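You operate a simulated robot arm through the tools that you are given. There is no shell and no other tool. Be economical: measure what you need, move in short steps, check, and stop when the job is done.

Carry out the task below with a simulated two-armed robot. There is one attempt and no reset: what you move stays moved.

JOB
Open the middle bench drawer, put the green tape roll on the top of the large crate away in the inside of the middle bench drawer, then shut the drawer. Put the drip cup on the top of the yellow dryer. Turn the crimper dial to 22. Take the blue block and put it on the top shelf of the dark grey rack. Open the bottom bench drawer, take the blue padlock from the inside of the bottom bench drawer and leave it on the top of the workbench and shut the drawer again. Do these in any order. Set down upright: drip cup, blue block.
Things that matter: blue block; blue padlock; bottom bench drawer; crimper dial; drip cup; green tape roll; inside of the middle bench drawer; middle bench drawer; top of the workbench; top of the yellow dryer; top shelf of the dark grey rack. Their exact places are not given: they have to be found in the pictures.

The check looks at the end state, three seconds after you hand in, the way a careful person would. Anything else that was tipped, shoved, dropped, spilled or broken makes it a failure.

ROBOT AND FRAMES
Two 7-joint arms with fingered hands on one trunk, on a base that drives. Base frame: it is fixed to the floor where the robot stands at the start and does not move with it; the origin is under the middle of the robot, x ahead of it, y to its left, z up. Units: mm, degrees, N and s.
The left shoulder is at the start at [147, 187, 961], the right one opposite. With the tool pointing down near the work surface each hand reaches from about 160 to 460 mm from the robot's upright axis, wherever it stands, measured 20 degrees to its own side. Places, roughly: blue block [1000, 0, 1000]; blue padlock (4x2x9 cm) [900, 0, 200]; bottom bench drawer [900, -100, 200]; crimper dial [1000, -200, 900]; drip cup (9x9x11 cm) [1000, -600, 900]; green tape roll (6x6x2 cm) [0, -1900, 600]; inside of the middle bench drawer [1000, -200, 400]; middle bench drawer [900, -100, 400]; top of the workbench [1200, 0, 800]; top of the yellow dryer [-1100, 900, 1000]; top shelf of the dark grey rack (15x178 cm) [1920, 2460, 620]. Payload 3.6 kg a hand.
Tool frame (each hand has its own): the origin (TCP) lies between the finger pads and is the grasp point; the fingertips stand 26 mm ahead of it; z points along the fingers, y is the line along which they close. The gripper opens to 88 mm. The gripper's body begins 30 mm behind the TCP. The gripper is a hand of 3 fingers: y runs from the thumb to the fingers, the wrist lies at [-17, -98, -164] in the tool frame, and closing takes about 1.5 s.
Orientation is told as [roll, pitch, yaw] about the base's x, y, z axes, in that order, counted from this pose: with the fingers straight down and the wrist toward the robot, the tool's x, y and z point along [0, 1, 0], [1, 0, 0] and [0, 0, -1] of the base frame.

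CONTROLS
- The arms move only by the tool send_rows. It takes "left_increments", "right_increments" or both (then of equal length, played together; a hand with none holds still); each is a list of rows, each a list of 2 entries, a list of its own where there are three numbers: the shift along the tool's x, y, z in units of 400 mm (1.0 is 400 mm), then the turn, a rotation vector about the tool's x, y, z in units of 180 degrees (1.0 is 180 degrees). In form: [[[tx, ty, tz], [ax, ay, az]], ...]. A call has 1 to 20 rows; each row is the pose to reach, as a shift and turn from the pose commanded when the call began, along the tool's axes at that moment. "left_hand" and "right_hand" are, for a hand that has rows, the finger opening in m, from 0 to 0.088, set as the call begins (left out, the last holds). A call with a number of a shift or a turn outside -1 to 1 is refused whole. A row lasts 0.2 s, in which the tool goes at most 50 mm and 8.6 degrees; a call with a longer step from one row to the next is refused whole, and so is a gripper value outside its range. A pose out of reach is approached as far as the arm can. The call stops where the force on the tool passes 40 N (or 10 N more than at its start, if that is more) or the arm is blocked; 0.2 s more then pass. Each finger travels about 153 mm/s and halts on what it meets, pressing with about 32 N; the grip force reading is that of the motor and also rises with nothing between the fingers. The clock runs only during rows and for 0.2 s after the last one: add rows that repeat a pose to give the fingers time. It gives the time, the measured TCP pose, the force on the tool (base axes), the opening and the grip force at its end, in the units of the frame above (readings bear some noise), with the torque about the TCP (base axes, N m) and any sound that the robot's microphone picked up, and new pictures: "views" is both (left out), scene, wrist or none (wrist: the cameras of the hands that moved).
- Cameras (640 x 400 px; columns grow to the right, rows downward): "scene" is now at [280.7, -28.8, 893.7]; the picture's right is [-0.32, -0.95, 0.00], its down [0.04, -0.01, -1.00] and it looks along [0.95, -0.32, 0.05] (base axes); focal length 214 px, centre (320, 200). "left" rides on the left gripper at [-56, -80, -102] in its tool frame; the picture's right is [-0.73, -0.32, 0.60], its down [0.62, -0.67, 0.41] and it looks along [0.27, 0.68, 0.69] (tool axes); focal length 247 px, centre (320, 200). "right" rides on the right gripper at [56, -80, -102] in its tool frame; the picture's right is [-0.73, 0.32, -0.60], its down [-0.62, -0.67, 0.41] and it looks along [-0.27, 0.68, 0.69] (tool axes); focal length 247 px, centre (320, 200).
- slide_trunk(by): slides the trunk up (or, below 0, down) by that many mm; the arms and the scene camera ride with it, the base frame stays. It gives what a move gives, with no picture.
- steer(legs): drives the robot by 1 to 6 legs, each [ahead, left, turn to the left] in mm, mm and degrees, along the robot's own axes; the way and the turn of a leg run together, so that a leg with both is an arc; at most 1500 mm and 180 degrees a leg. The arms and the cameras ride along, it lands a little off, and it stops where it bumps. It gives what a move gives, and a new picture of the scene camera.
- curl_fingers(fingers, thumb_bend, thumb_turn, hand): sets how far each is bent, from 0 (flat) to 100 (curled in); at 30 the hand is open as for a grip, at 70 the pads meet at the TCP. One left out holds its place. A second passes; each finger stops where it meets its share of the squeeze, and holds until it gets a number again. A gripper value or a shape takes the hand back. It gives what a move gives, with no picture; readings hold the bend of each and the force on the fingers (four entries, about 0 where the hand has none), thumb and palm. thumb_turn goes from beside the hand (0) to across from the fingers (100), as for a grip.
- preshape(shape, hand): the hand has 3 fingers and takes this shape, open, in about a second: jaw (thumb against the fingers, like two jaws); tri (thumb and two fingers); tip (a fingertip pinch); poke (one finger out to press); point (the index stretched); flat (the hand flat); cup (the hand cupped); fist (a fist). The gripper value then closes the fingers along that shape, each until it touches; the sizes above hold for jaw. It gives what a move gives, with no picture.
- pan_tilt(pan, tilt): turns the head with the scene camera to pan (to the left, within 60 degrees either way) and tilt (down, from -29 to 69), counted from straight ahead of the robot. It gives what a move gives, and a new picture of the scene camera.
- measure_at(camera, pixels): for up to 12 pixels [column, row] of the newest picture of that camera ("zoom" is the newest enlarged one), the place [x, y, z] in the base frame of the surface seen there, good to about 2 mm. No time passes.
- close_up(camera, box): a new picture of the part [left, top, right, bottom] of that camera's present view, enlarged. No time passes.
- sign_off(): hands the job in; it is judged then, once.

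Keep the steps short. Do not move on a guess: measure, check each grasp and each placing, and mend mistakes. In all there are 131 turns and 260 pictures (those below and enlarged ones count). Leave the grippers open and the arms clear of the work at the hand-in unless told otherwise, and finish with a single line.

The tools are called after ">>>" as a command line: name --argument value ..., lists and objects as JSON in quotes. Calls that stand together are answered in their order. send_rows: Moves the arms, as the interface text tells. Its arguments: {"type":"object","properties":{"left_increments":{"type":"array","items":{"type":"array"}},"left_hand":{"type":"number"},"right_increments":{"type":"array","items":{"type":"array"}},"right_hand":{"type":"number"},"views":{"type":"string","enum":["both","scene","wrist","none"]}},"required":[]} The other tools are called the same way: slide_trunk (by) slides the trunk up or down; preshape (shape, hand) gives the hand a shape; curl_fingers (fingers, thumb_bend, thumb_turn, hand) moves the fingers one by one; steer (legs) drives the base; pan_tilt (pan, tilt) turns the head that bears the scene camera; measure_at (camera, pixels) gives the place of the surface under pixels of a picture; close_up (camera, box) takes an enlarged picture of a part of a camera's view; sign_off () hands the job in.

At the start:

```text
clock: 0.0
left_eef_pos: [438.0, 221.0, 1237.6]
left_ee_rot: [0.1, 0.0, 0.0]
left_ft_force: [-0.8, 0.2, -0.6]
left_wrist_torque: [0.02, 0.0, 0.0]
left_gripper_width: 87.7
left_grasp_force: 0.1
left_shape: jaw
left_bend: [30.0, 30.0, 98.0]
left_finger forces: [0.1, 0.0, 0.0, 0.0, 0.1, 0.1]
right_eef_pos: [431.7, -201.4, 1174.7]
right_ee_rot: [-0.1, 0.0, 0.1]
right_ft_force: [0.1, 0.7, 0.0]
right_wrist_torque: [0.0, -0.02, 0.01]
right_gripper_width: 87.8
right_grasp_force: 0.1
right_shape: jaw
right_bend: [30.0, 30.0, 98.0]
right_finger forces: [0.2, 0.0, 0.0, 0.0, 0.1, 0.1]
trunk travel left (down, up): [-109.0, 648.0]
robot x, y, heading: [1.2, -0.9, -0.1]
head pan, tilt: [-18.4, -2.7]
```

scene: 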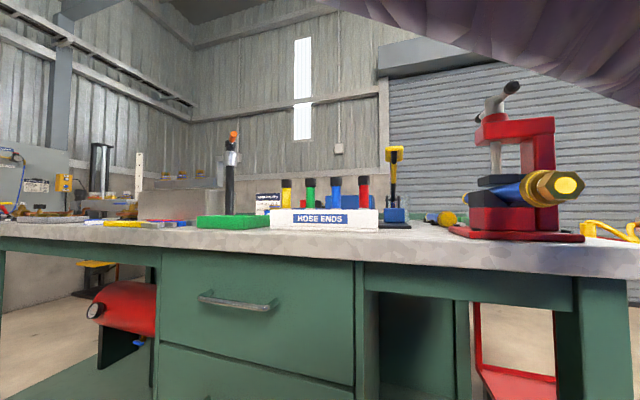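
right: 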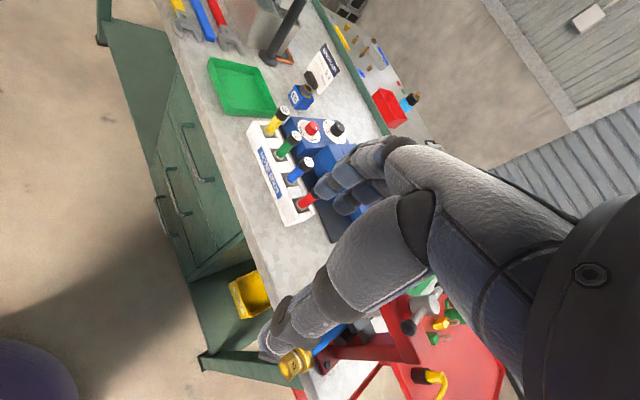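
left: 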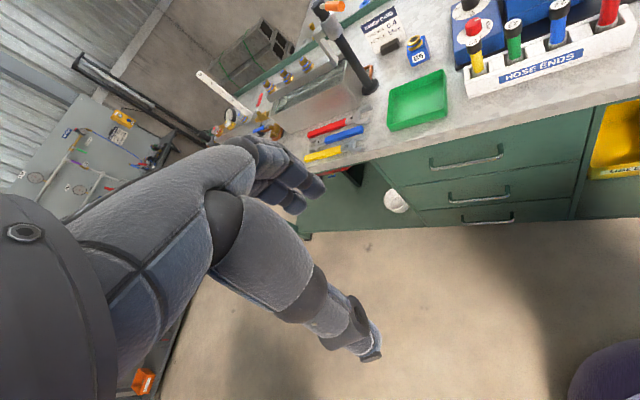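

I see the workbench with its drawers. I tilt the head down to see the bench top and drawers.

>>> slide_trunk --by 300

>>> pan_tilt --pan -10 --tilt 30

```text
clock: 3.0
left_eef_pos: [438.5, 220.6, 1537.1]
left_ee_rot: [0.0, 0.0, 0.0]
left_ft_force: [0.1, 0.2, -0.2]
left_wrist_torque: [0.01, -0.03, -0.02]
left_gripper_width: 87.7
left_grasp_force: 0.0
left_shape: jaw
left_bend: [30.0, 30.0, 98.0]
left_finger forces: [0.1, 0.0, 0.0, 0.0, 0.0, 0.0]
right_eef_pos: [432.2, -200.5, 1473.2]
right_ee_rot: [0.1, 0.0, 0.0]
right_ft_force: [0.5, 0.7, 0.6]
right_wrist_torque: [-0.05, -0.01, -0.03]
right_gripper_width: 87.6
right_grasp_force: 0.1
right_shape: jaw
right_bend: [30.0, 30.0, 98.0]
right_finger forces: [0.0, 0.1, 0.0, 0.1, 0.1, 0.0]
trunk travel left (down, up): [-409.0, 348.0]
robot x, y, heading: [0.4, 1.8, 0.0]
head pan, tilt: [-18.4, -2.7]
```

```text
clock: 4.0
left_eef_pos: [438.1, 220.8, 1537.9]
left_ee_rot: [0.2, 0.0, 0.0]
left_ft_force: [-0.2, 0.2, -0.2]
left_wrist_torque: [0.0, 0.03, -0.01]
left_gripper_width: 87.7
left_grasp_force: 0.1
left_shape: jaw
left_bend: [30.0, 30.0, 98.0]
left_finger forces: [0.1, 0.2, 0.0, 0.0, 0.1, 0.0]
right_eef_pos: [432.2, -200.9, 1473.4]
right_ee_rot: [-0.1, 0.0, 0.0]
right_ft_force: [0.8, 0.1, -0.3]
right_wrist_torque: [-0.01, 0.0, 0.0]
right_gripper_width: 87.7
right_grasp_force: 0.0
right_shape: jaw
right_bend: [30.0, 30.0, 98.0]
right_finger forces: [0.1, 0.0, 0.0, 0.1, 0.2, 0.1]
trunk travel left (down, up): [-409.0, 348.0]
robot x, y, heading: [3.3, -0.9, -0.0]
head pan, tilt: [-10.0, 30.0]
```

scene: 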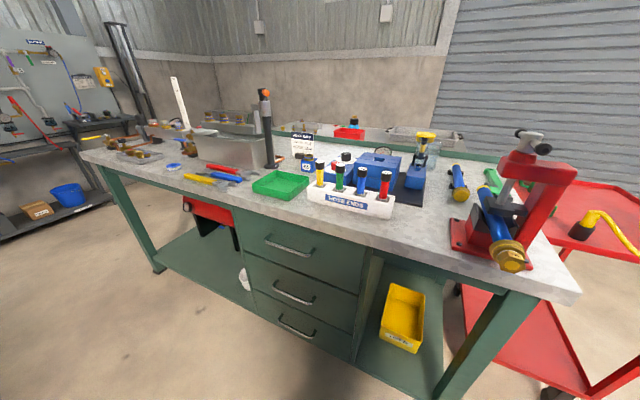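

I see the bench top. Enlarging the bench for details.

>>> close_up --camera "scene" --box '[240, 80, 440, 220]'

>>> close_up --camera "scene" --box '[80, 60, 280, 200]'

>>> close_up --camera "scene" --box '[400, 120, 640, 288]'

>>> pan_tilt --pan 60 --tilt 20

>>> pan_tilt --pan -60 --tilt 25

```text
2.86 times, centred on (340, 150) of scene
```

zoom: 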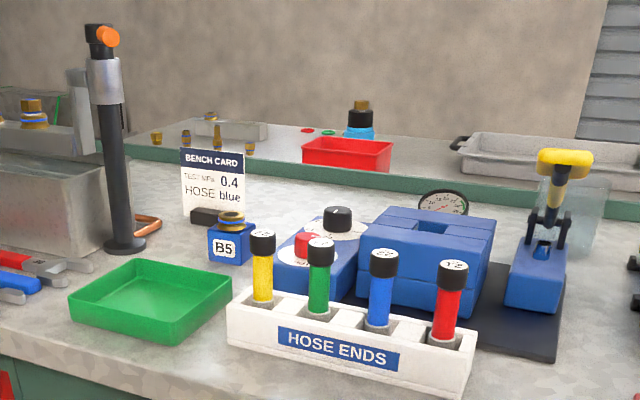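

```text
2.86 times, centred on (180, 130) of scene
```

zoom: 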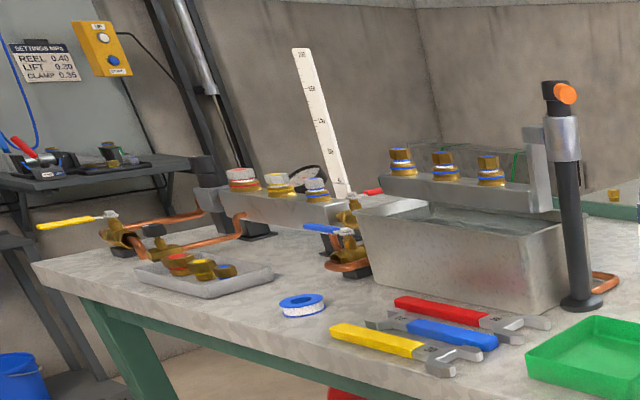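

```text
2.38 times, centred on (520, 204) of scene
```

zoom: 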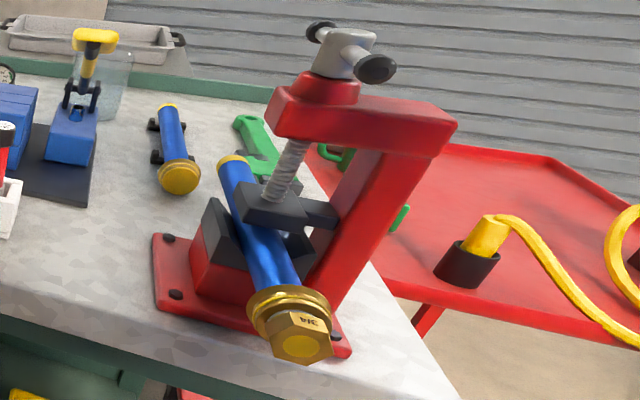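

```text
clock: 5.4
left_eef_pos: [437.0, 221.2, 1538.1]
left_ee_rot: [0.0, 0.0, -0.1]
left_ft_force: [0.0, 0.2, 0.1]
left_wrist_torque: [0.05, 0.01, 0.03]
left_gripper_width: 87.5
left_grasp_force: 0.0
left_shape: jaw
left_bend: [30.0, 30.0, 98.0]
left_finger forces: [0.0, 0.0, 0.0, 0.1, 0.1, 0.0]
right_eef_pos: [432.6, -199.8, 1473.8]
right_ee_rot: [0.0, 0.0, -0.1]
right_ft_force: [0.3, -0.1, 0.9]
right_wrist_torque: [0.0, -0.01, -0.02]
right_gripper_width: 87.8
right_grasp_force: 0.1
right_shape: jaw
right_bend: [30.0, 30.0, 98.0]
right_finger forces: [0.1, 0.0, 0.0, 0.0, 0.0, 0.0]
trunk travel left (down, up): [-409.0, 348.0]
robot x, y, heading: [4.2, -0.0, 0.0]
head pan, tilt: [60.0, 20.0]
```

scene: 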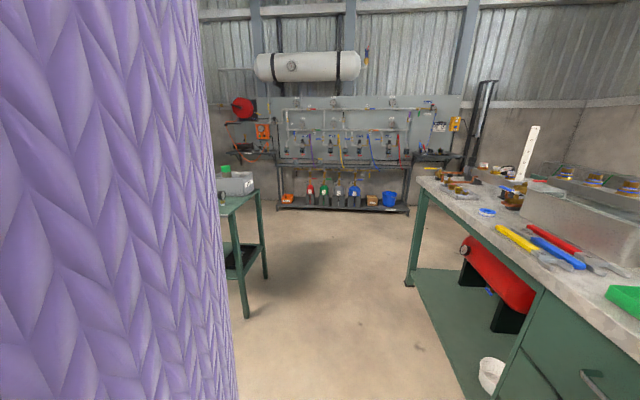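

```text
clock: 7.4
left_eef_pos: [437.6, 219.5, 1537.7]
left_ee_rot: [-0.1, -0.1, 0.1]
left_ft_force: [-0.9, -0.1, 0.5]
left_wrist_torque: [-0.02, 0.02, -0.02]
left_gripper_width: 87.7
left_grasp_force: 0.1
left_shape: jaw
left_bend: [30.0, 30.0, 98.0]
left_finger forces: [0.0, 0.1, 0.1, 0.0, 0.0, 0.0]
right_eef_pos: [431.8, -200.1, 1473.9]
right_ee_rot: [0.0, 0.0, 0.0]
right_ft_force: [-0.4, 0.3, 0.3]
right_wrist_torque: [0.01, 0.0, -0.04]
right_gripper_width: 87.8
right_grasp_force: 0.1
right_shape: jaw
right_bend: [30.0, 30.0, 98.0]
right_finger forces: [0.0, 0.0, 0.0, 0.1, 0.1, 0.0]
trunk travel left (down, up): [-409.0, 348.0]
robot x, y, heading: [1.4, 0.1, -0.2]
head pan, tilt: [-60.0, 25.0]
```

scene: 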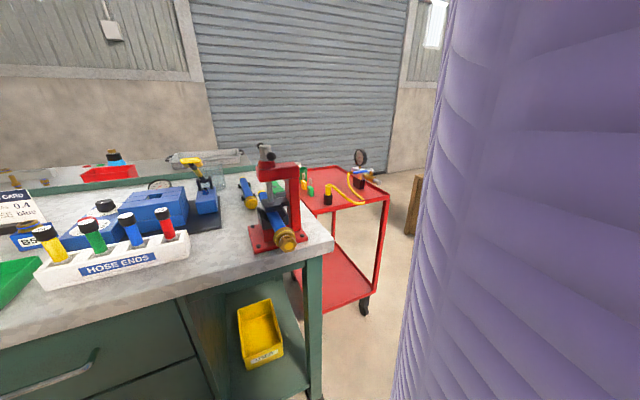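

I measure candidates: drip cup (translucent, seen at (217,180)), B5 block, dial. First enlarge.

>>> close_up --camera "scene" --box '[0, 140, 240, 290]'

>>> measure_at --camera "scene" --pixels '[[104, 205], [160, 212], [217, 180], [224, 190], [30, 238], [208, 205], [208, 184], [193, 160], [246, 192], [290, 238]]'

```text
2.67 times, centred on (120, 215) of scene
```

zoom: 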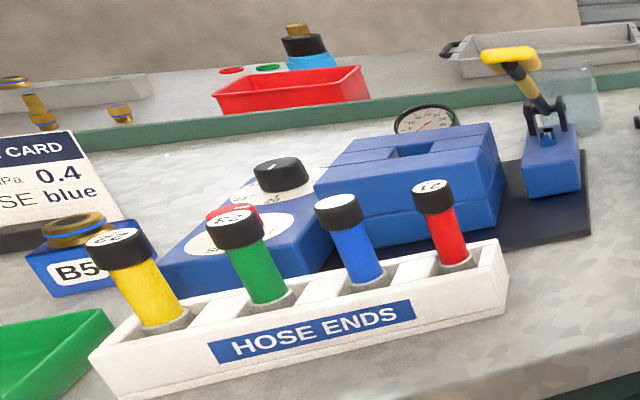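

```text
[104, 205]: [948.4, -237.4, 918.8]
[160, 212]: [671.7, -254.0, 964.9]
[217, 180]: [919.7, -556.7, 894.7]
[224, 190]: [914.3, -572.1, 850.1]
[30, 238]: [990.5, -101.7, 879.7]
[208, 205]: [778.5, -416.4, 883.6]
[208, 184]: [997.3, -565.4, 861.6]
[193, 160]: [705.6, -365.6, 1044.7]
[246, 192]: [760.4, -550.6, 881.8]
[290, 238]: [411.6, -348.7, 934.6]
```

I pan back and measure bench edges and drawer fronts.

>>> pan_tilt --pan -10 --tilt 38

>>> measure_at --camera "scene" --pixels '[[150, 148], [250, 176], [400, 215], [500, 240], [288, 210], [290, 260], [296, 292], [300, 325], [260, 216], [345, 240], [345, 340], [262, 290]]'

>>> close_up --camera "scene" --box '[220, 160, 420, 360]'

```text
clock: 8.6
left_eef_pos: [438.5, 220.4, 1538.9]
left_ee_rot: [0.0, -0.1, -0.1]
left_ft_force: [-0.6, 0.4, -0.1]
left_wrist_torque: [-0.02, -0.02, 0.01]
left_gripper_width: 87.4
left_grasp_force: 0.0
left_shape: jaw
left_bend: [30.0, 30.0, 98.0]
left_finger forces: [0.0, 0.0, 0.1, 0.1, 0.1, 0.0]
right_eef_pos: [432.2, -201.1, 1473.7]
right_ee_rot: [0.1, 0.0, -0.1]
right_ft_force: [0.1, -0.1, 0.5]
right_wrist_torque: [0.02, 0.01, 0.04]
right_gripper_width: 87.7
right_grasp_force: 0.0
right_shape: jaw
right_bend: [30.0, 30.0, 98.0]
right_finger forces: [0.1, 0.1, 0.0, 0.0, 0.1, 0.0]
trunk travel left (down, up): [-409.0, 348.0]
robot x, y, heading: [1.1, 4.7, -0.1]
head pan, tilt: [-10.0, 38.0]
```

scene: 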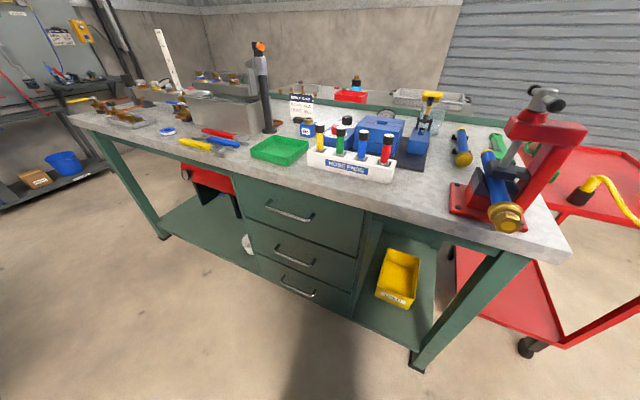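

```text
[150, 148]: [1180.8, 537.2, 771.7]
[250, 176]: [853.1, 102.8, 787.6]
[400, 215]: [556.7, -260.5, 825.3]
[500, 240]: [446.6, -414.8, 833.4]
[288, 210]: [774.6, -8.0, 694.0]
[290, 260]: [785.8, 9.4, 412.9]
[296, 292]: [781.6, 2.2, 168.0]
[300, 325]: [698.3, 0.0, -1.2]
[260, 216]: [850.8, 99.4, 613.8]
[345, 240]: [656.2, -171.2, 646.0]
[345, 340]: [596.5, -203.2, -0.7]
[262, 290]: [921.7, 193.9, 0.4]
```

```text
2.00 times, centred on (320, 260) of scene
```

zoom: 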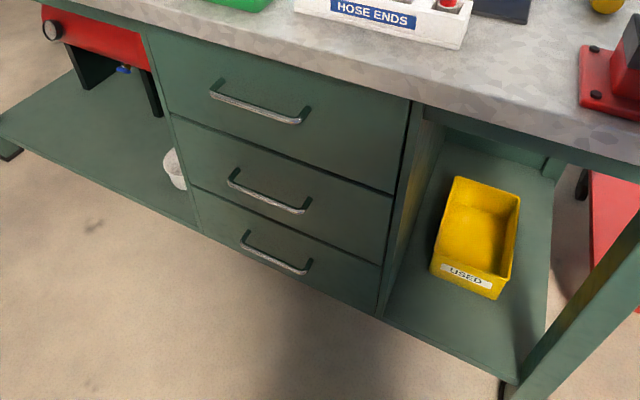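

Bench front faces heading about −37°. Before driving I check what's on the left.

>>> measure_at --camera "zoom" --pixels '[[260, 106], [268, 194], [276, 258], [145, 80], [400, 150], [195, 215], [375, 300], [172, 165]]'

>>> pan_tilt --pan 60 --tilt 25

>>> measure_at --camera "scene" --pixels '[[237, 168], [265, 240], [245, 280], [350, 135], [345, 180], [430, 130], [255, 130]]'

>>> close_up --camera "scene" --box '[200, 60, 480, 235]'

```text
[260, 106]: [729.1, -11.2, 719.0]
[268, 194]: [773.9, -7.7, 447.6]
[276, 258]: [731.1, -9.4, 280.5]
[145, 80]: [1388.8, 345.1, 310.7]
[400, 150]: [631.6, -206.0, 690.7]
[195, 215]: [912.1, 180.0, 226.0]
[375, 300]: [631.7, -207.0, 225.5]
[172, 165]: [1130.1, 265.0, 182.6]
```

```text
clock: 10.0
left_eef_pos: [438.8, 220.6, 1538.8]
left_ee_rot: [0.0, 0.0, 0.0]
left_ft_force: [-0.4, -0.1, 0.0]
left_wrist_torque: [-0.02, 0.04, -0.01]
left_gripper_width: 88.0
left_grasp_force: 0.0
left_shape: jaw
left_bend: [30.0, 30.0, 98.0]
left_finger forces: [0.1, 0.1, 0.1, 0.0, 0.0, 0.0]
right_eef_pos: [432.5, -200.6, 1473.2]
right_ee_rot: [0.0, 0.0, 0.0]
right_ft_force: [-0.1, -0.5, -0.6]
right_wrist_torque: [0.0, 0.02, 0.01]
right_gripper_width: 87.7
right_grasp_force: 0.0
right_shape: jaw
right_bend: [30.0, 30.0, 98.0]
right_finger forces: [0.0, 0.0, 0.0, 0.1, 0.0, 0.0]
trunk travel left (down, up): [-409.0, 348.0]
robot x, y, heading: [-3.6, -2.8, -0.1]
head pan, tilt: [60.0, 25.0]
```

scene: 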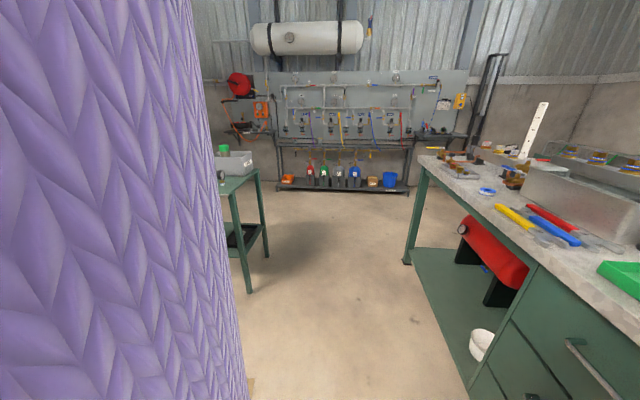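

```text
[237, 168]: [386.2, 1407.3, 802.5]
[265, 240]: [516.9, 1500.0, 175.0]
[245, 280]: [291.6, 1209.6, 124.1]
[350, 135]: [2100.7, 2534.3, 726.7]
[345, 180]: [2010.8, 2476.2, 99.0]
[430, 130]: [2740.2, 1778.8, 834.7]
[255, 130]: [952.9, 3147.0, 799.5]
```

```text
2.29 times, centred on (340, 148) of scene
```

zoom: 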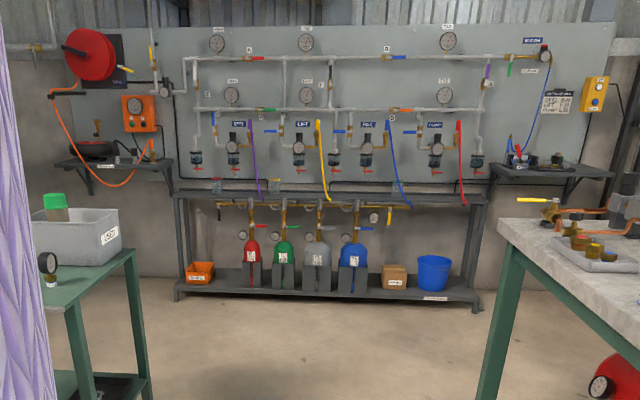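

The rack is visible by the far wall. Now I drive to stand square to the drawers and look closer.

>>> steer --legs '[[200, 395, 0], [0, 0, -37]]'

>>> pan_tilt --pan 0 --tilt 35

```text
clock: 14.4
left_eef_pos: [685.0, 316.1, 1539.3]
left_ee_rot: [0.1, 0.0, -36.8]
left_ft_force: [0.5, -0.5, 0.7]
left_wrist_torque: [0.0, 0.03, 0.01]
left_gripper_width: 87.6
left_grasp_force: 0.1
left_shape: jaw
left_bend: [30.0, 30.0, 98.0]
left_finger forces: [0.0, 0.1, 0.1, 0.1, 0.1, 0.0]
right_eef_pos: [427.2, -17.4, 1473.5]
right_ee_rot: [0.1, 0.0, -36.8]
right_ft_force: [0.0, 0.8, -0.7]
right_wrist_torque: [0.01, -0.01, -0.02]
right_gripper_width: 87.5
right_grasp_force: 0.1
right_shape: jaw
right_bend: [30.0, 30.0, 98.0]
right_finger forces: [0.1, 0.0, 0.1, 0.0, 0.1, 0.0]
trunk travel left (down, up): [-409.0, 348.0]
robot x, y, heading: [198.7, 403.4, -36.8]
head pan, tilt: [60.0, 25.0]
```

scene: 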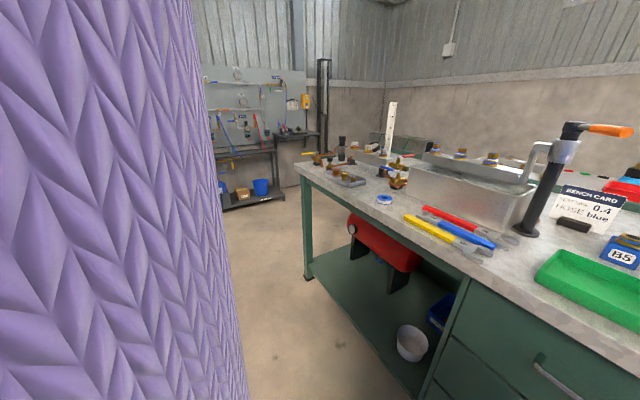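

```text
clock: 15.7
left_eef_pos: [685.5, 315.5, 1538.8]
left_ee_rot: [0.0, 0.0, -36.8]
left_ft_force: [0.0, -0.6, -0.8]
left_wrist_torque: [0.05, 0.01, 0.0]
left_gripper_width: 87.6
left_grasp_force: 0.1
left_shape: jaw
left_bend: [30.0, 30.0, 98.0]
left_finger forces: [0.0, 0.1, 0.0, 0.1, 0.1, 0.0]
right_eef_pos: [427.2, -18.3, 1474.1]
right_ee_rot: [0.0, 0.0, -36.8]
right_ft_force: [0.3, -1.2, 0.8]
right_wrist_torque: [-0.04, -0.02, 0.03]
right_gripper_width: 87.7
right_grasp_force: 0.1
right_shape: jaw
right_bend: [30.0, 30.0, 98.0]
right_finger forces: [0.0, 0.1, 0.1, 0.0, 0.0, 0.1]
trunk travel left (down, up): [-409.0, 348.0]
robot x, y, heading: [199.4, 399.1, -36.7]
head pan, tilt: [0.0, 35.0]
```

scene: 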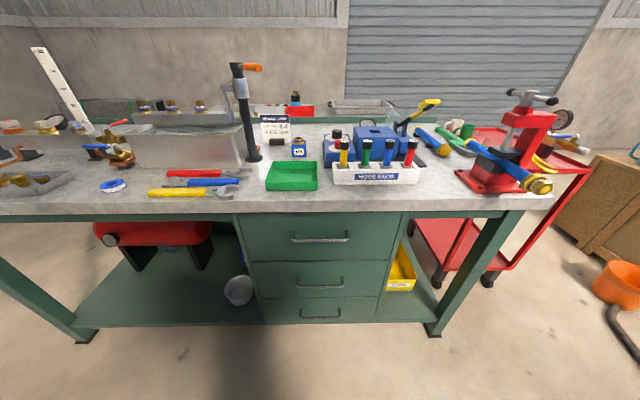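

Good, square to the bench. Measuring drawers, and zooming on the bench top.

>>> measure_at --camera "scene" --pixels '[[150, 203], [300, 206], [450, 203], [265, 225], [385, 225], [320, 239], [320, 285], [320, 318], [280, 300], [370, 300], [262, 268], [345, 268]]'

>>> close_up --camera "scene" --box '[250, 80, 450, 205]'

>>> close_up --camera "scene" --box '[380, 70, 580, 195]'

>>> close_up --camera "scene" --box '[220, 205, 440, 345]'

```text
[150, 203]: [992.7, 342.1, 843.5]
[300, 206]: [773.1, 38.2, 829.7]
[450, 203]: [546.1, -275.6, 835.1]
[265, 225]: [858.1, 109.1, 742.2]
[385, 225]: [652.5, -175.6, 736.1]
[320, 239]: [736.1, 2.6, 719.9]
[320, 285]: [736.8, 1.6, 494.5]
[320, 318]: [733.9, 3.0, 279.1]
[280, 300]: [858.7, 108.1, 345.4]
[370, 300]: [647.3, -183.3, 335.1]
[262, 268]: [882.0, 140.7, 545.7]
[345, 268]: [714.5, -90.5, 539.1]
```

```text
3.20 times, centred on (350, 142) of scene
```

zoom: 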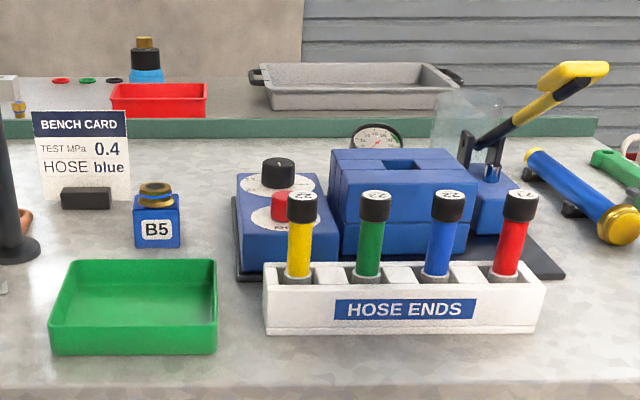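

```text
3.20 times, centred on (480, 132) of scene
```

zoom: 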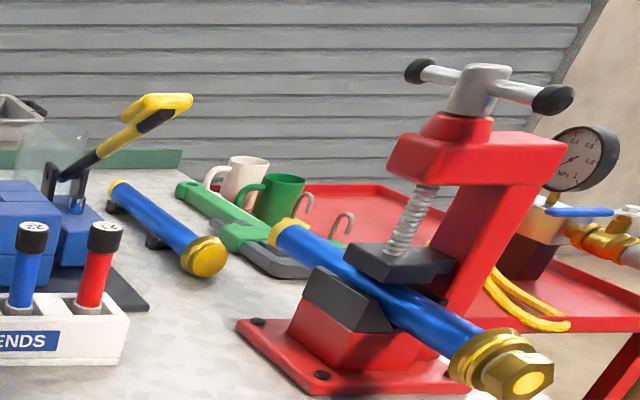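

```text
2.86 times, centred on (330, 275) of scene
```

zoom: 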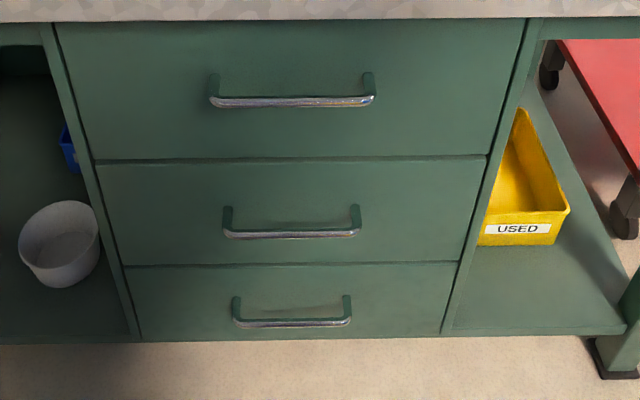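

Measuring the translucent cup, mugs, dial, B5 block.

>>> measure_at --camera "scene" --pixels '[[393, 118], [391, 125], [336, 131], [338, 143], [299, 139], [299, 152], [456, 124], [467, 131], [250, 157], [340, 158]]'

>>> close_up --camera "scene" --box '[310, 90, 450, 180]'

```text
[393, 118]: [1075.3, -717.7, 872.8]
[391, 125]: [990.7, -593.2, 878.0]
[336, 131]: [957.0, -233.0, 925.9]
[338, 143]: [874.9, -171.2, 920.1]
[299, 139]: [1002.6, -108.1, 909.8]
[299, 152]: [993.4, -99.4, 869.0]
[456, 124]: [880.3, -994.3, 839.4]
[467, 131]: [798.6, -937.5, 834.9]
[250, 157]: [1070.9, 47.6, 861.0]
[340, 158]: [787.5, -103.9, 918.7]
```

```text
4.44 times, centred on (380, 135) of scene
```

zoom: 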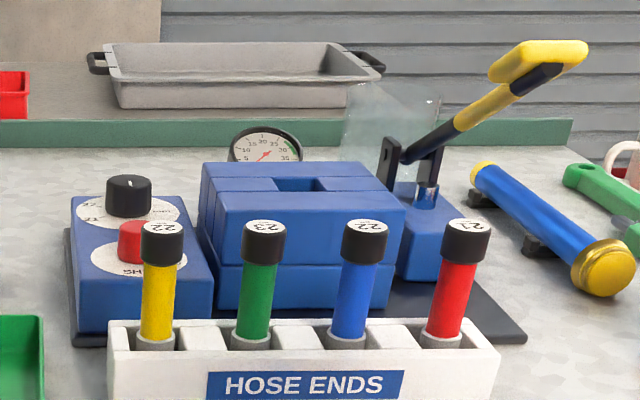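

Check the region near the post for other blue block candidates.

>>> close_up --camera "scene" --box '[70, 50, 320, 206]'

>>> close_up --camera "scene" --box '[0, 80, 150, 200]'

```text
2.56 times, centred on (195, 128) of scene
```

zoom: 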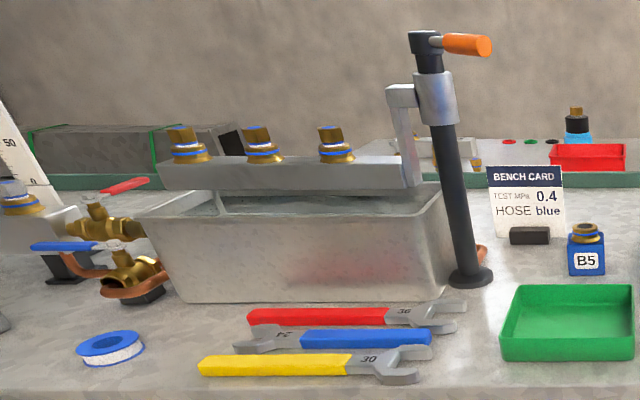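

```text
3.33 times, centred on (75, 140) of scene
```

zoom: 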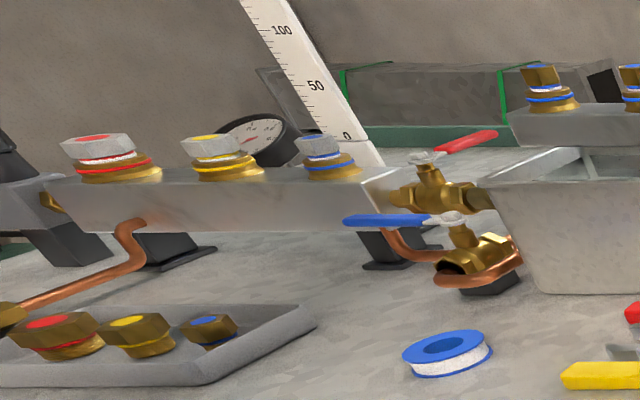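

B5 is the blue block. First the dial: I drive closer (400 ahead, 100 left) and look down.

>>> steer --legs '[[380, 90, 1]]'

>>> pan_tilt --pan -10 --tilt 60

```text
clock: 18.2
left_eef_pos: [1045.3, 174.6, 1538.5]
left_ee_rot: [0.0, -0.1, -35.5]
left_ft_force: [0.5, -0.1, 0.0]
left_wrist_torque: [-0.02, 0.0, -0.03]
left_gripper_width: 88.0
left_grasp_force: 0.0
left_shape: jaw
left_bend: [30.0, 30.0, 98.0]
left_finger forces: [0.0, 0.1, 0.1, 0.1, 0.0, 0.1]
right_eef_pos: [796.4, -163.6, 1474.1]
right_ee_rot: [0.0, 0.0, -35.5]
right_ft_force: [1.4, -0.1, -0.2]
right_wrist_torque: [-0.02, 0.03, 0.02]
right_gripper_width: 87.8
right_grasp_force: 0.1
right_shape: jaw
right_bend: [30.0, 30.0, 98.0]
right_finger forces: [0.0, 0.0, 0.1, 0.0, 0.0, 0.0]
trunk travel left (down, up): [-409.0, 348.0]
robot x, y, heading: [558.6, 251.2, -35.4]
head pan, tilt: [0.0, 35.0]
```

scene: 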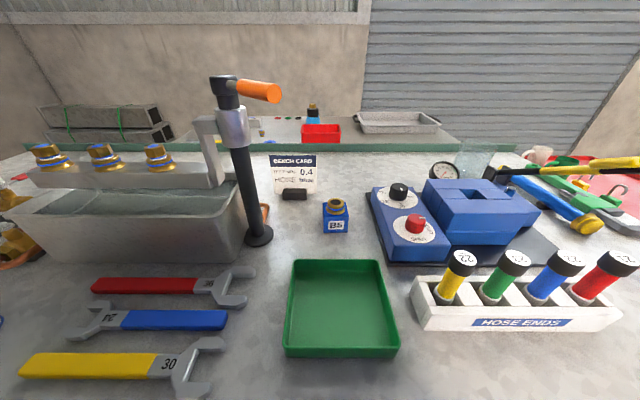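

```text
clock: 19.1
left_eef_pos: [1044.9, 175.5, 1539.6]
left_ee_rot: [0.0, 0.0, -35.6]
left_ft_force: [1.5, -0.3, 0.5]
left_wrist_torque: [0.01, -0.03, -0.02]
left_gripper_width: 87.8
left_grasp_force: 0.1
left_shape: jaw
left_bend: [30.0, 30.0, 98.0]
left_finger forces: [0.0, 0.0, 0.0, 0.0, 0.0, 0.0]
right_eef_pos: [795.4, -162.6, 1473.5]
right_ee_rot: [0.1, 0.0, -35.4]
right_ft_force: [0.4, -0.5, 1.0]
right_wrist_torque: [0.02, 0.02, 0.0]
right_gripper_width: 88.0
right_grasp_force: 0.1
right_shape: jaw
right_bend: [30.0, 30.0, 98.0]
right_finger forces: [0.0, 0.0, 0.1, 0.0, 0.1, 0.0]
trunk travel left (down, up): [-409.0, 348.0]
robot x, y, heading: [558.7, 250.3, -35.2]
head pan, tilt: [-10.0, 60.0]
```

scene: 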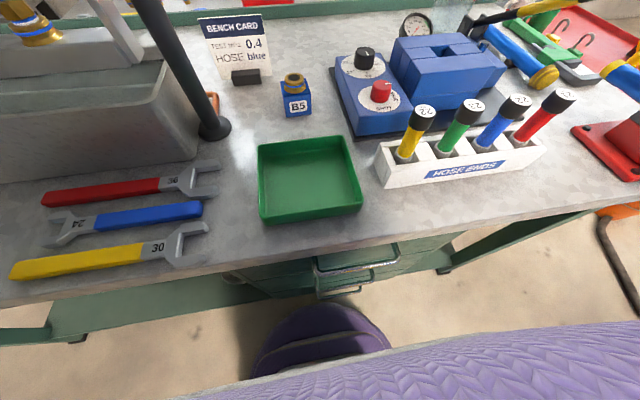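

The robot base shows near the drawer front. Zoom on dials and measure base clearance.

>>> close_up --camera "scene" --box '[320, 30, 440, 140]'

>>> measure_at --camera "scene" --pixels '[[320, 315], [265, 360], [375, 340], [370, 355], [350, 262], [352, 280], [364, 52], [382, 84], [365, 58], [292, 82], [297, 112]]'

```text
3.64 times, centred on (380, 85) of scene
```

zoom: 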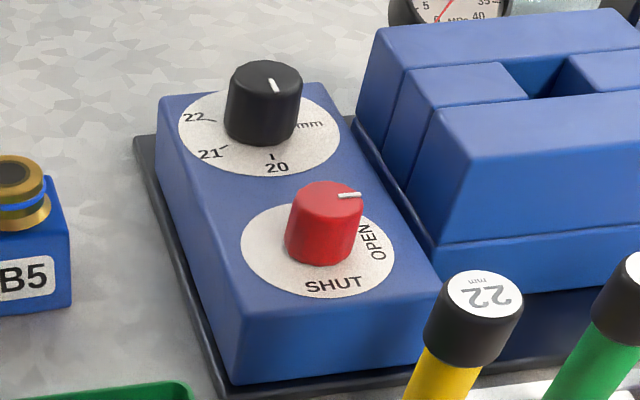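

```text
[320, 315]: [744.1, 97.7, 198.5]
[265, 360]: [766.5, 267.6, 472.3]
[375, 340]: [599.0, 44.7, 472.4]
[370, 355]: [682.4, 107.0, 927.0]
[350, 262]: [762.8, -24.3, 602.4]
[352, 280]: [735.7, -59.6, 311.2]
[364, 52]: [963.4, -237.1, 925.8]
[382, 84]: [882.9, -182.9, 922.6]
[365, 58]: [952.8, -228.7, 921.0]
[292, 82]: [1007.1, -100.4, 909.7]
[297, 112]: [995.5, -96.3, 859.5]
```

The dial's white mark points to the back; "22" is on its left. I bring the right hand over the dial, retracting the left a bit, then lower the trunk.

>>> send_rows --right_increments '[[[0.03, 0.1, 0], [0, 0, 0]], [[0.06, 0.2, 0], [0, 0, 0]], [[0.093, 0.32, 0], [0, 0, 0]], [[0.093, 0.43, 0], [0, 0, 0]]]' --left_increments '[[[0, -0.1, 0], [0, 0, 0]], [[0, -0.2, 0], [0, 0, 0]], [[0, -0.3, 0], [0, 0, 0]], [[0, -0.4, 0], [0, 0, 0]]]' --views "none"

>>> slide_trunk --by -250

>>> close_up --camera "right" --box '[0, 0, 640, 400]'

```text
clock: 20.1
left_eef_pos: [913.1, 272.2, 1538.1]
left_ee_rot: [-0.2, -0.1, -35.5]
left_ft_force: [0.5, 1.1, 0.0]
left_wrist_torque: [-0.02, 0.01, -0.04]
left_gripper_width: 87.7
left_grasp_force: 0.1
left_shape: jaw
left_bend: [30.0, 30.0, 98.0]
left_finger forces: [0.0, 0.1, 0.0, 0.0, 0.0, 0.1]
right_eef_pos: [956.5, -227.3, 1475.2]
right_ee_rot: [-0.3, -0.2, -35.5]
right_ft_force: [0.2, -0.1, 0.1]
right_wrist_torque: [-0.02, -0.01, -0.02]
right_gripper_width: 87.7
right_grasp_force: 0.0
right_shape: jaw
right_bend: [30.0, 30.0, 97.0]
right_finger forces: [0.0, 0.1, 0.1, 0.1, 0.0, 0.0]
trunk travel left (down, up): [-409.0, 348.0]
robot x, y, heading: [561.1, 251.3, -35.5]
head pan, tilt: [-10.0, 60.0]
```

```text
clock: 22.6
left_eef_pos: [989.8, 214.9, 1251.8]
left_ee_rot: [0.1, 8.3, -35.5]
left_ft_force: [-0.4, -0.9, -1.3]
left_wrist_torque: [-0.01, -0.02, -0.01]
left_gripper_width: 87.6
left_grasp_force: 0.0
left_shape: jaw
left_bend: [30.0, 30.0, 98.0]
left_finger forces: [0.0, 0.0, 0.1, 0.0, 0.0, 0.1]
right_eef_pos: [956.0, -232.0, 1224.2]
right_ee_rot: [0.0, -0.2, -35.5]
right_ft_force: [-0.4, -0.1, 0.1]
right_wrist_torque: [-0.01, 0.0, 0.02]
right_gripper_width: 87.8
right_grasp_force: 0.0
right_shape: jaw
right_bend: [30.0, 30.0, 97.0]
right_finger forces: [0.1, 0.0, 0.0, 0.0, 0.0, 0.1]
trunk travel left (down, up): [-159.0, 598.0]
robot x, y, heading: [556.0, 248.9, -35.5]
head pan, tilt: [-10.0, 60.0]
```

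```text
1.00 times, centred on (320, 200) of right (not enlarged: the box is as wide or as high as the picture)
```

zoom: 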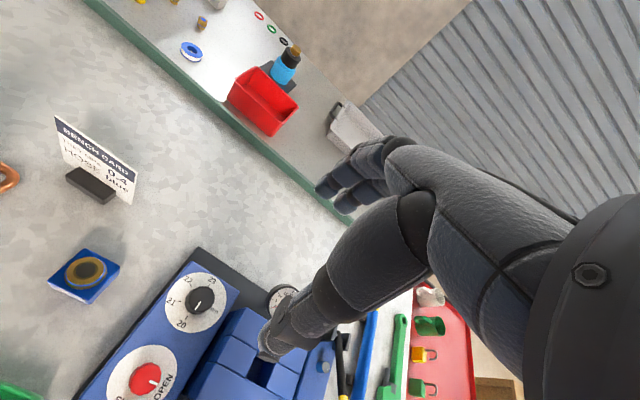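

Zooming the right camera on the dial.

>>> close_up --camera "right" --box '[140, 250, 260, 350]'

>>> measure_at --camera "right" --pixels '[[201, 298], [170, 301], [180, 323], [188, 278], [207, 268], [180, 350], [230, 270], [273, 310], [238, 345]]'

```text
4.00 times, centred on (200, 300) of right
```

zoom: 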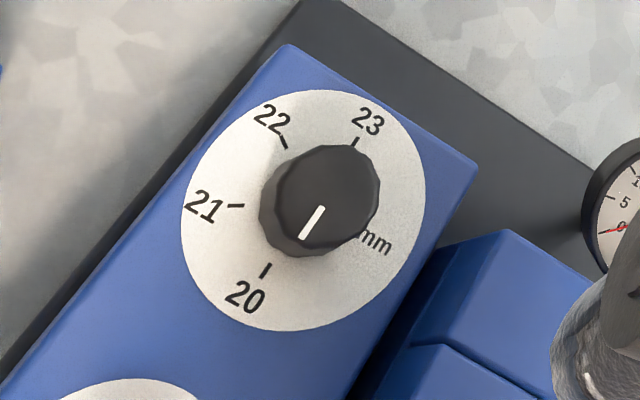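

```text
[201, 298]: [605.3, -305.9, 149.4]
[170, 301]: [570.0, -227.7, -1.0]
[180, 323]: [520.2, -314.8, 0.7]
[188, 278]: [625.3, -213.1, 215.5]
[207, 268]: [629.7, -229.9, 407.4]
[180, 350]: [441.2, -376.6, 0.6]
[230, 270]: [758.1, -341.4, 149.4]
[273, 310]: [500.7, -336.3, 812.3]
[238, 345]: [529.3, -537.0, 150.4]
```

The measure used an older picture; measure on this zoom instead.

>>> measure_at --camera "zoom" --pixels '[[320, 208], [304, 237], [265, 270], [237, 206], [284, 142], [357, 142], [180, 210], [427, 200], [300, 90], [305, 330], [325, 148], [378, 190]]'

```text
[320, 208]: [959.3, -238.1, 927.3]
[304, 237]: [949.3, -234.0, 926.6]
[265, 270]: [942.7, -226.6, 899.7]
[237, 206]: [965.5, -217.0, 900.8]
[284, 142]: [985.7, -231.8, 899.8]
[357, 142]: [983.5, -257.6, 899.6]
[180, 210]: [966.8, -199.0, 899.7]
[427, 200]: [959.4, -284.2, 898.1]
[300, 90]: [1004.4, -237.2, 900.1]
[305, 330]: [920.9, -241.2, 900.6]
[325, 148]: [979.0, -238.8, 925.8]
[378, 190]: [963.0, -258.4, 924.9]
```

Plate centre ≈(962,−241); mark is near 155° and 22 is at 21.5°, so it must turn ~133° clockwise. Pre-rotate the hand 66° the other way and descend over the knob.

>>> send_rows --right_increments '[[[-0.009, 0.027, 0], [0, 0, -0.046]], [[-0.009, 0.027, 0.05], [0, 0, -0.092]], [[-0.009, 0.027, 0.1], [0, 0, -0.138]], [[-0.009, 0.027, 0.15], [0, 0, -0.184]], [[-0.009, 0.027, 0.2], [0, 0, -0.23]], [[-0.009, 0.027, 0.25], [0, 0, -0.276]], [[-0.009, 0.027, 0.3], [0, 0, -0.322]], [[-0.009, 0.027, 0.35], [0, 0, -0.367]], [[-0.009, 0.027, 0.42], [0, 0, -0.367]], [[-0.009, 0.027, 0.5], [0, 0, -0.367]], [[-0.009, 0.027, 0.57], [0, 0, -0.367]]]' --right_hand 0.088 --views "both"

```text
clock: 25.2
left_eef_pos: [994.4, 227.5, 1250.8]
left_ee_rot: [-0.6, 8.3, -35.2]
left_ft_force: [0.0, 0.4, 0.1]
left_wrist_torque: [-0.01, 0.0, 0.0]
left_gripper_width: 87.8
left_grasp_force: 0.1
left_shape: jaw
left_bend: [30.0, 30.0, 98.0]
left_finger forces: [0.0, 0.0, 0.0, 0.1, 0.0, 0.0]
right_eef_pos: [972.0, -230.6, 1016.8]
right_ee_rot: [-2.7, -0.4, 31.1]
right_ft_force: [-0.1, -0.2, -0.4]
right_wrist_torque: [0.01, 0.02, 0.0]
right_gripper_width: 87.8
right_grasp_force: 0.1
right_shape: jaw
right_bend: [30.0, 30.0, 97.0]
right_finger forces: [0.1, 0.0, 0.2, 0.0, 0.0, 0.0]
trunk travel left (down, up): [-159.0, 598.0]
robot x, y, heading: [563.4, 251.6, -35.4]
head pan, tilt: [-10.0, 60.0]
stopped in row 11 (right hand): the arm was blocked; the commanded pose is now the measured one
```

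scene: 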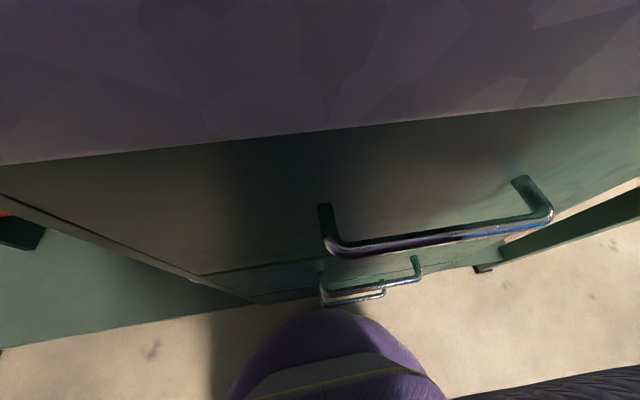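
right: 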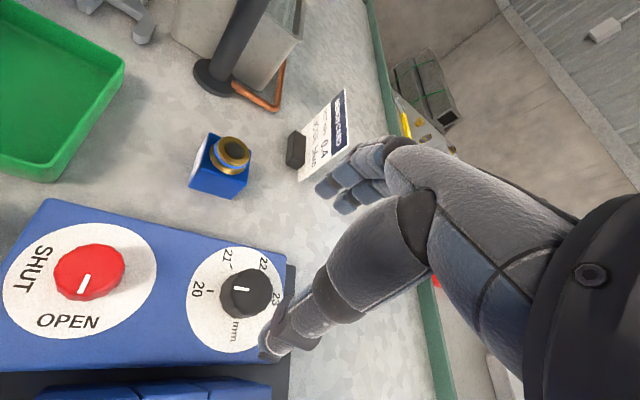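

Arm blocked above the dial (joint limit, no force). I return to neutral yaw centred on the knob to see how it reaches there.

>>> send_rows --right_increments '[[[-0.01, -0.034, -0.05], [0, 0, 0.046]], [[-0.01, -0.034, -0.05], [0, 0, 0.092]], [[-0.01, -0.034, -0.05], [0, 0, 0.138]], [[-0.01, -0.034, -0.05], [0, 0, 0.184]], [[-0.01, -0.034, -0.05], [0, 0, 0.23]], [[-0.01, -0.034, -0.05], [0, 0, 0.276]], [[-0.01, -0.034, -0.05], [0, 0, 0.322]], [[-0.01, -0.034, 0], [0, 0, 0.367]], [[-0.01, -0.034, 0.05], [0, 0, 0.367]], [[-0.01, -0.034, 0.11], [0, 0, 0.367]]]' --views "wrist"

```text
clock: 27.6
left_eef_pos: [1001.9, 247.0, 1252.9]
left_ee_rot: [-0.9, 7.8, -33.4]
left_ft_force: [0.8, -0.2, 0.4]
left_wrist_torque: [-0.03, -0.06, 0.01]
left_gripper_width: 87.6
left_grasp_force: 0.0
left_shape: jaw
left_bend: [30.0, 30.0, 98.0]
left_finger forces: [0.0, 0.0, 0.1, 0.0, 0.0, 0.0]
right_eef_pos: [984.9, -232.0, 1020.4]
right_ee_rot: [-1.0, -7.5, -33.5]
right_ft_force: [-0.3, -0.1, -0.1]
right_wrist_torque: [0.0, 0.0, -0.02]
right_gripper_width: 87.9
right_grasp_force: 0.1
right_shape: jaw
right_bend: [30.0, 30.0, 97.0]
right_finger forces: [0.0, 0.0, 0.0, 0.0, 0.0, 0.0]
trunk travel left (down, up): [-159.0, 598.0]
robot x, y, heading: [573.9, 243.4, -33.1]
head pan, tilt: [-10.0, 60.0]
stopped in row 10 (right hand): the arm was blocked; the commanded pose is now the measured one
```

right: 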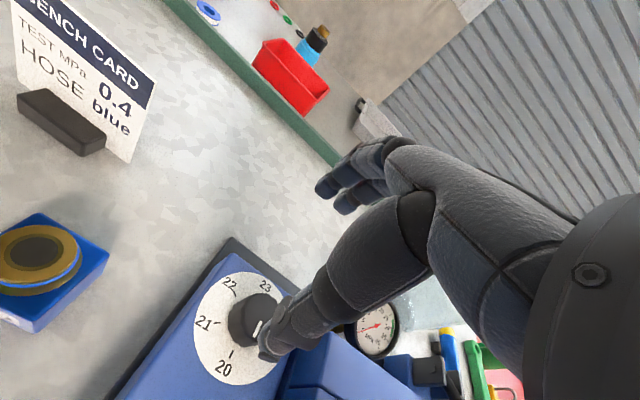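

The base was nudged: the elbow likely presses on the bench edge. Raise the trunk so the elbow clears, then look.

>>> slide_trunk --by 300

>>> pan_tilt --pan -20 --tilt 50

```text
clock: 30.6
left_eef_pos: [1004.2, 222.7, 1553.2]
left_ee_rot: [0.0, 8.6, -33.4]
left_ft_force: [1.0, -0.2, -0.3]
left_wrist_torque: [-0.03, -0.05, -0.02]
left_gripper_width: 87.8
left_grasp_force: 0.2
left_shape: jaw
left_bend: [30.0, 30.0, 98.0]
left_finger forces: [0.0, 0.0, 0.1, 0.1, 0.1, 0.0]
right_eef_pos: [986.1, -251.2, 1298.4]
right_ee_rot: [-0.2, -5.6, -33.6]
right_ft_force: [0.2, 0.0, -0.3]
right_wrist_torque: [-0.03, 0.01, 0.01]
right_gripper_width: 88.1
right_grasp_force: 0.2
right_shape: jaw
right_bend: [30.0, 30.0, 97.0]
right_finger forces: [0.1, 0.1, 0.0, 0.0, 0.0, 0.1]
trunk travel left (down, up): [-459.0, 298.0]
robot x, y, heading: [576.8, 240.3, -33.7]
head pan, tilt: [-10.0, 60.0]
```

```text
clock: 31.4
left_eef_pos: [1004.2, 223.1, 1552.3]
left_ee_rot: [0.0, 8.5, -33.5]
left_ft_force: [1.2, 0.0, -0.8]
left_wrist_torque: [-0.02, 0.01, -0.01]
left_gripper_width: 88.0
left_grasp_force: 0.2
left_shape: jaw
left_bend: [30.0, 30.0, 98.0]
left_finger forces: [0.1, 0.0, 0.0, 0.1, 0.1, 0.1]
right_eef_pos: [986.3, -251.2, 1298.9]
right_ee_rot: [-0.2, -5.6, -33.6]
right_ft_force: [-0.4, 0.0, -0.1]
right_wrist_torque: [0.01, -0.04, -0.03]
right_gripper_width: 87.9
right_grasp_force: 0.0
right_shape: jaw
right_bend: [30.0, 30.0, 97.0]
right_finger forces: [0.0, 0.0, 0.0, 0.1, 0.1, 0.1]
trunk travel left (down, up): [-459.0, 298.0]
robot x, y, heading: [573.1, 244.6, -33.3]
head pan, tilt: [-20.0, 50.0]
```

scene: 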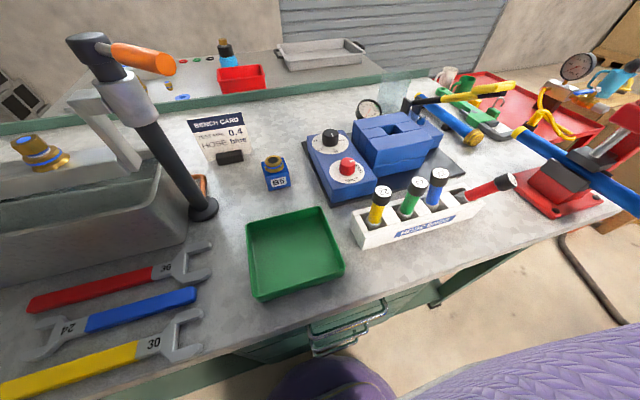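

The red hose end got knocked: it leans out at (490,188). I zoom to see how it lies.

>>> close_up --camera "scene" --box '[340, 150, 540, 260]'

>>> measure_at --camera "zoom" --pixels '[[545, 100], [480, 125], [405, 140], [393, 165], [330, 90], [235, 115], [140, 155], [230, 200], [320, 165], [400, 110], [430, 210], [50, 200]]'

```text
3.20 times, centred on (440, 205) of scene
```

zoom: 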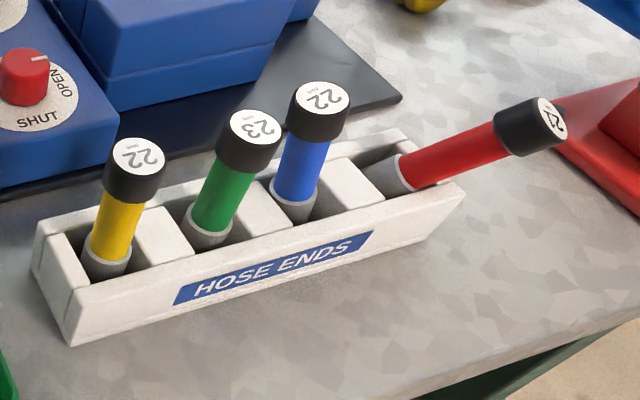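

```text
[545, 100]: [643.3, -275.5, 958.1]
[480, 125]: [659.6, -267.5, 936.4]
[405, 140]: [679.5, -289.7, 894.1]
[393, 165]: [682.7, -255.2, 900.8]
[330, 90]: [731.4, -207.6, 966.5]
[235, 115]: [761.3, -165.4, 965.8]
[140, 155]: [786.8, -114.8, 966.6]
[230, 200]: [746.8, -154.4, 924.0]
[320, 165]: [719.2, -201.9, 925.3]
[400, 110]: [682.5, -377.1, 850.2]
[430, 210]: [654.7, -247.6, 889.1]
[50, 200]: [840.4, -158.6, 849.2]
```

Measure the rack's and slot's current geometry on the zoom to compare with before.

>>> measure_at --camera "zoom" --pixels '[[72, 342], [40, 280], [462, 195], [40, 228], [400, 130], [370, 150], [440, 185], [355, 185], [500, 145], [380, 178], [520, 110], [548, 122]]'

>>> close_up --camera "scene" --box '[440, 160, 530, 220]'

>>> measure_at --camera "zoom" --pixels '[[522, 140], [480, 140], [330, 185], [150, 240], [50, 200], [85, 150], [180, 265], [110, 260]]'

```text
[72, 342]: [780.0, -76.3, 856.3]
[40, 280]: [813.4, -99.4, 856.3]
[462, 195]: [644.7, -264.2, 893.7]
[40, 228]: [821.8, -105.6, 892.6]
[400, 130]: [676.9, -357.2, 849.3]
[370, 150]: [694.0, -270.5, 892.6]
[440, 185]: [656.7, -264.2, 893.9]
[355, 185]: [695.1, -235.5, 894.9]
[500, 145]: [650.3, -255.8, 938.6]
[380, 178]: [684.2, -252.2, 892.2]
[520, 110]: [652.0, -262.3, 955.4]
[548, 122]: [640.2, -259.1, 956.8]
```

```text
6.67 times, centred on (485, 190) of scene
```

zoom: 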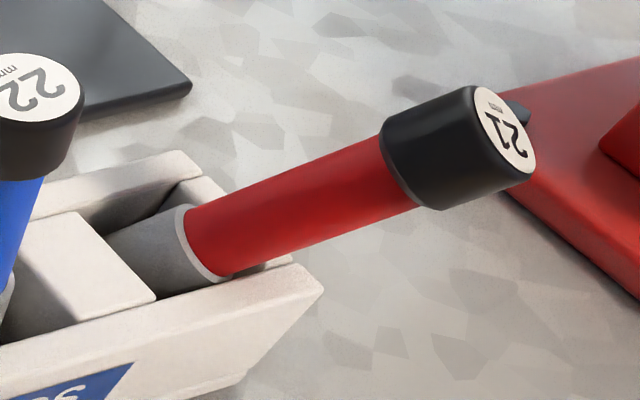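

```text
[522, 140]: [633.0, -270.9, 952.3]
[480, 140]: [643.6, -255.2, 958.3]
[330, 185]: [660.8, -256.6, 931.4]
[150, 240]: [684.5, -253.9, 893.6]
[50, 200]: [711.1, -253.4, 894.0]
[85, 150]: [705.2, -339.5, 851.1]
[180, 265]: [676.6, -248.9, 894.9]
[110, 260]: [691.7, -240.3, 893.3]
```

The rack hasn't moved; only the red hose end leans (~39°) in its slot. I'll right it. First strafe right 150 mm and straighten heading.

>>> steer --legs '[[-20, -150, -2.4]]'

```text
clock: 32.7
left_eef_pos: [900.3, 90.7, 1553.3]
left_ee_rot: [-0.1, 8.4, -35.8]
left_ft_force: [-0.5, 0.1, -0.7]
left_wrist_torque: [0.04, 0.0, 0.04]
left_gripper_width: 88.1
left_grasp_force: 0.1
left_shape: jaw
left_bend: [30.0, 30.0, 98.0]
left_finger forces: [0.0, 0.0, 0.1, 0.0, 0.0, 0.1]
right_eef_pos: [861.8, -381.0, 1298.2]
right_ee_rot: [0.0, -5.6, -36.0]
right_ft_force: [0.1, -0.5, -0.2]
right_wrist_torque: [0.03, -0.02, 0.02]
right_gripper_width: 88.0
right_grasp_force: 0.1
right_shape: jaw
right_bend: [30.0, 30.0, 98.0]
right_finger forces: [0.0, 0.1, 0.1, 0.0, 0.1, 0.0]
trunk travel left (down, up): [-459.0, 298.0]
robot x, y, heading: [472.7, 129.3, -35.8]
head pan, tilt: [-20.0, 50.0]
```

scene: 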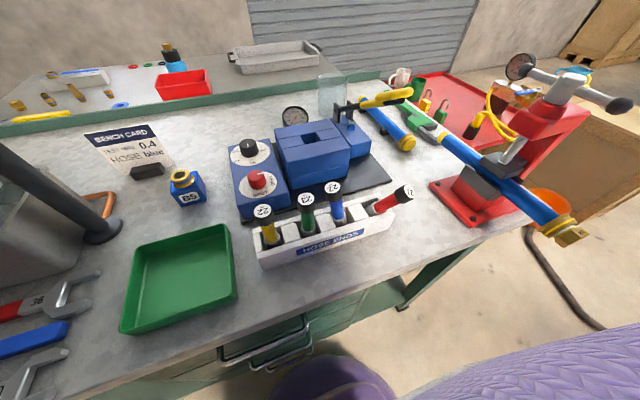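

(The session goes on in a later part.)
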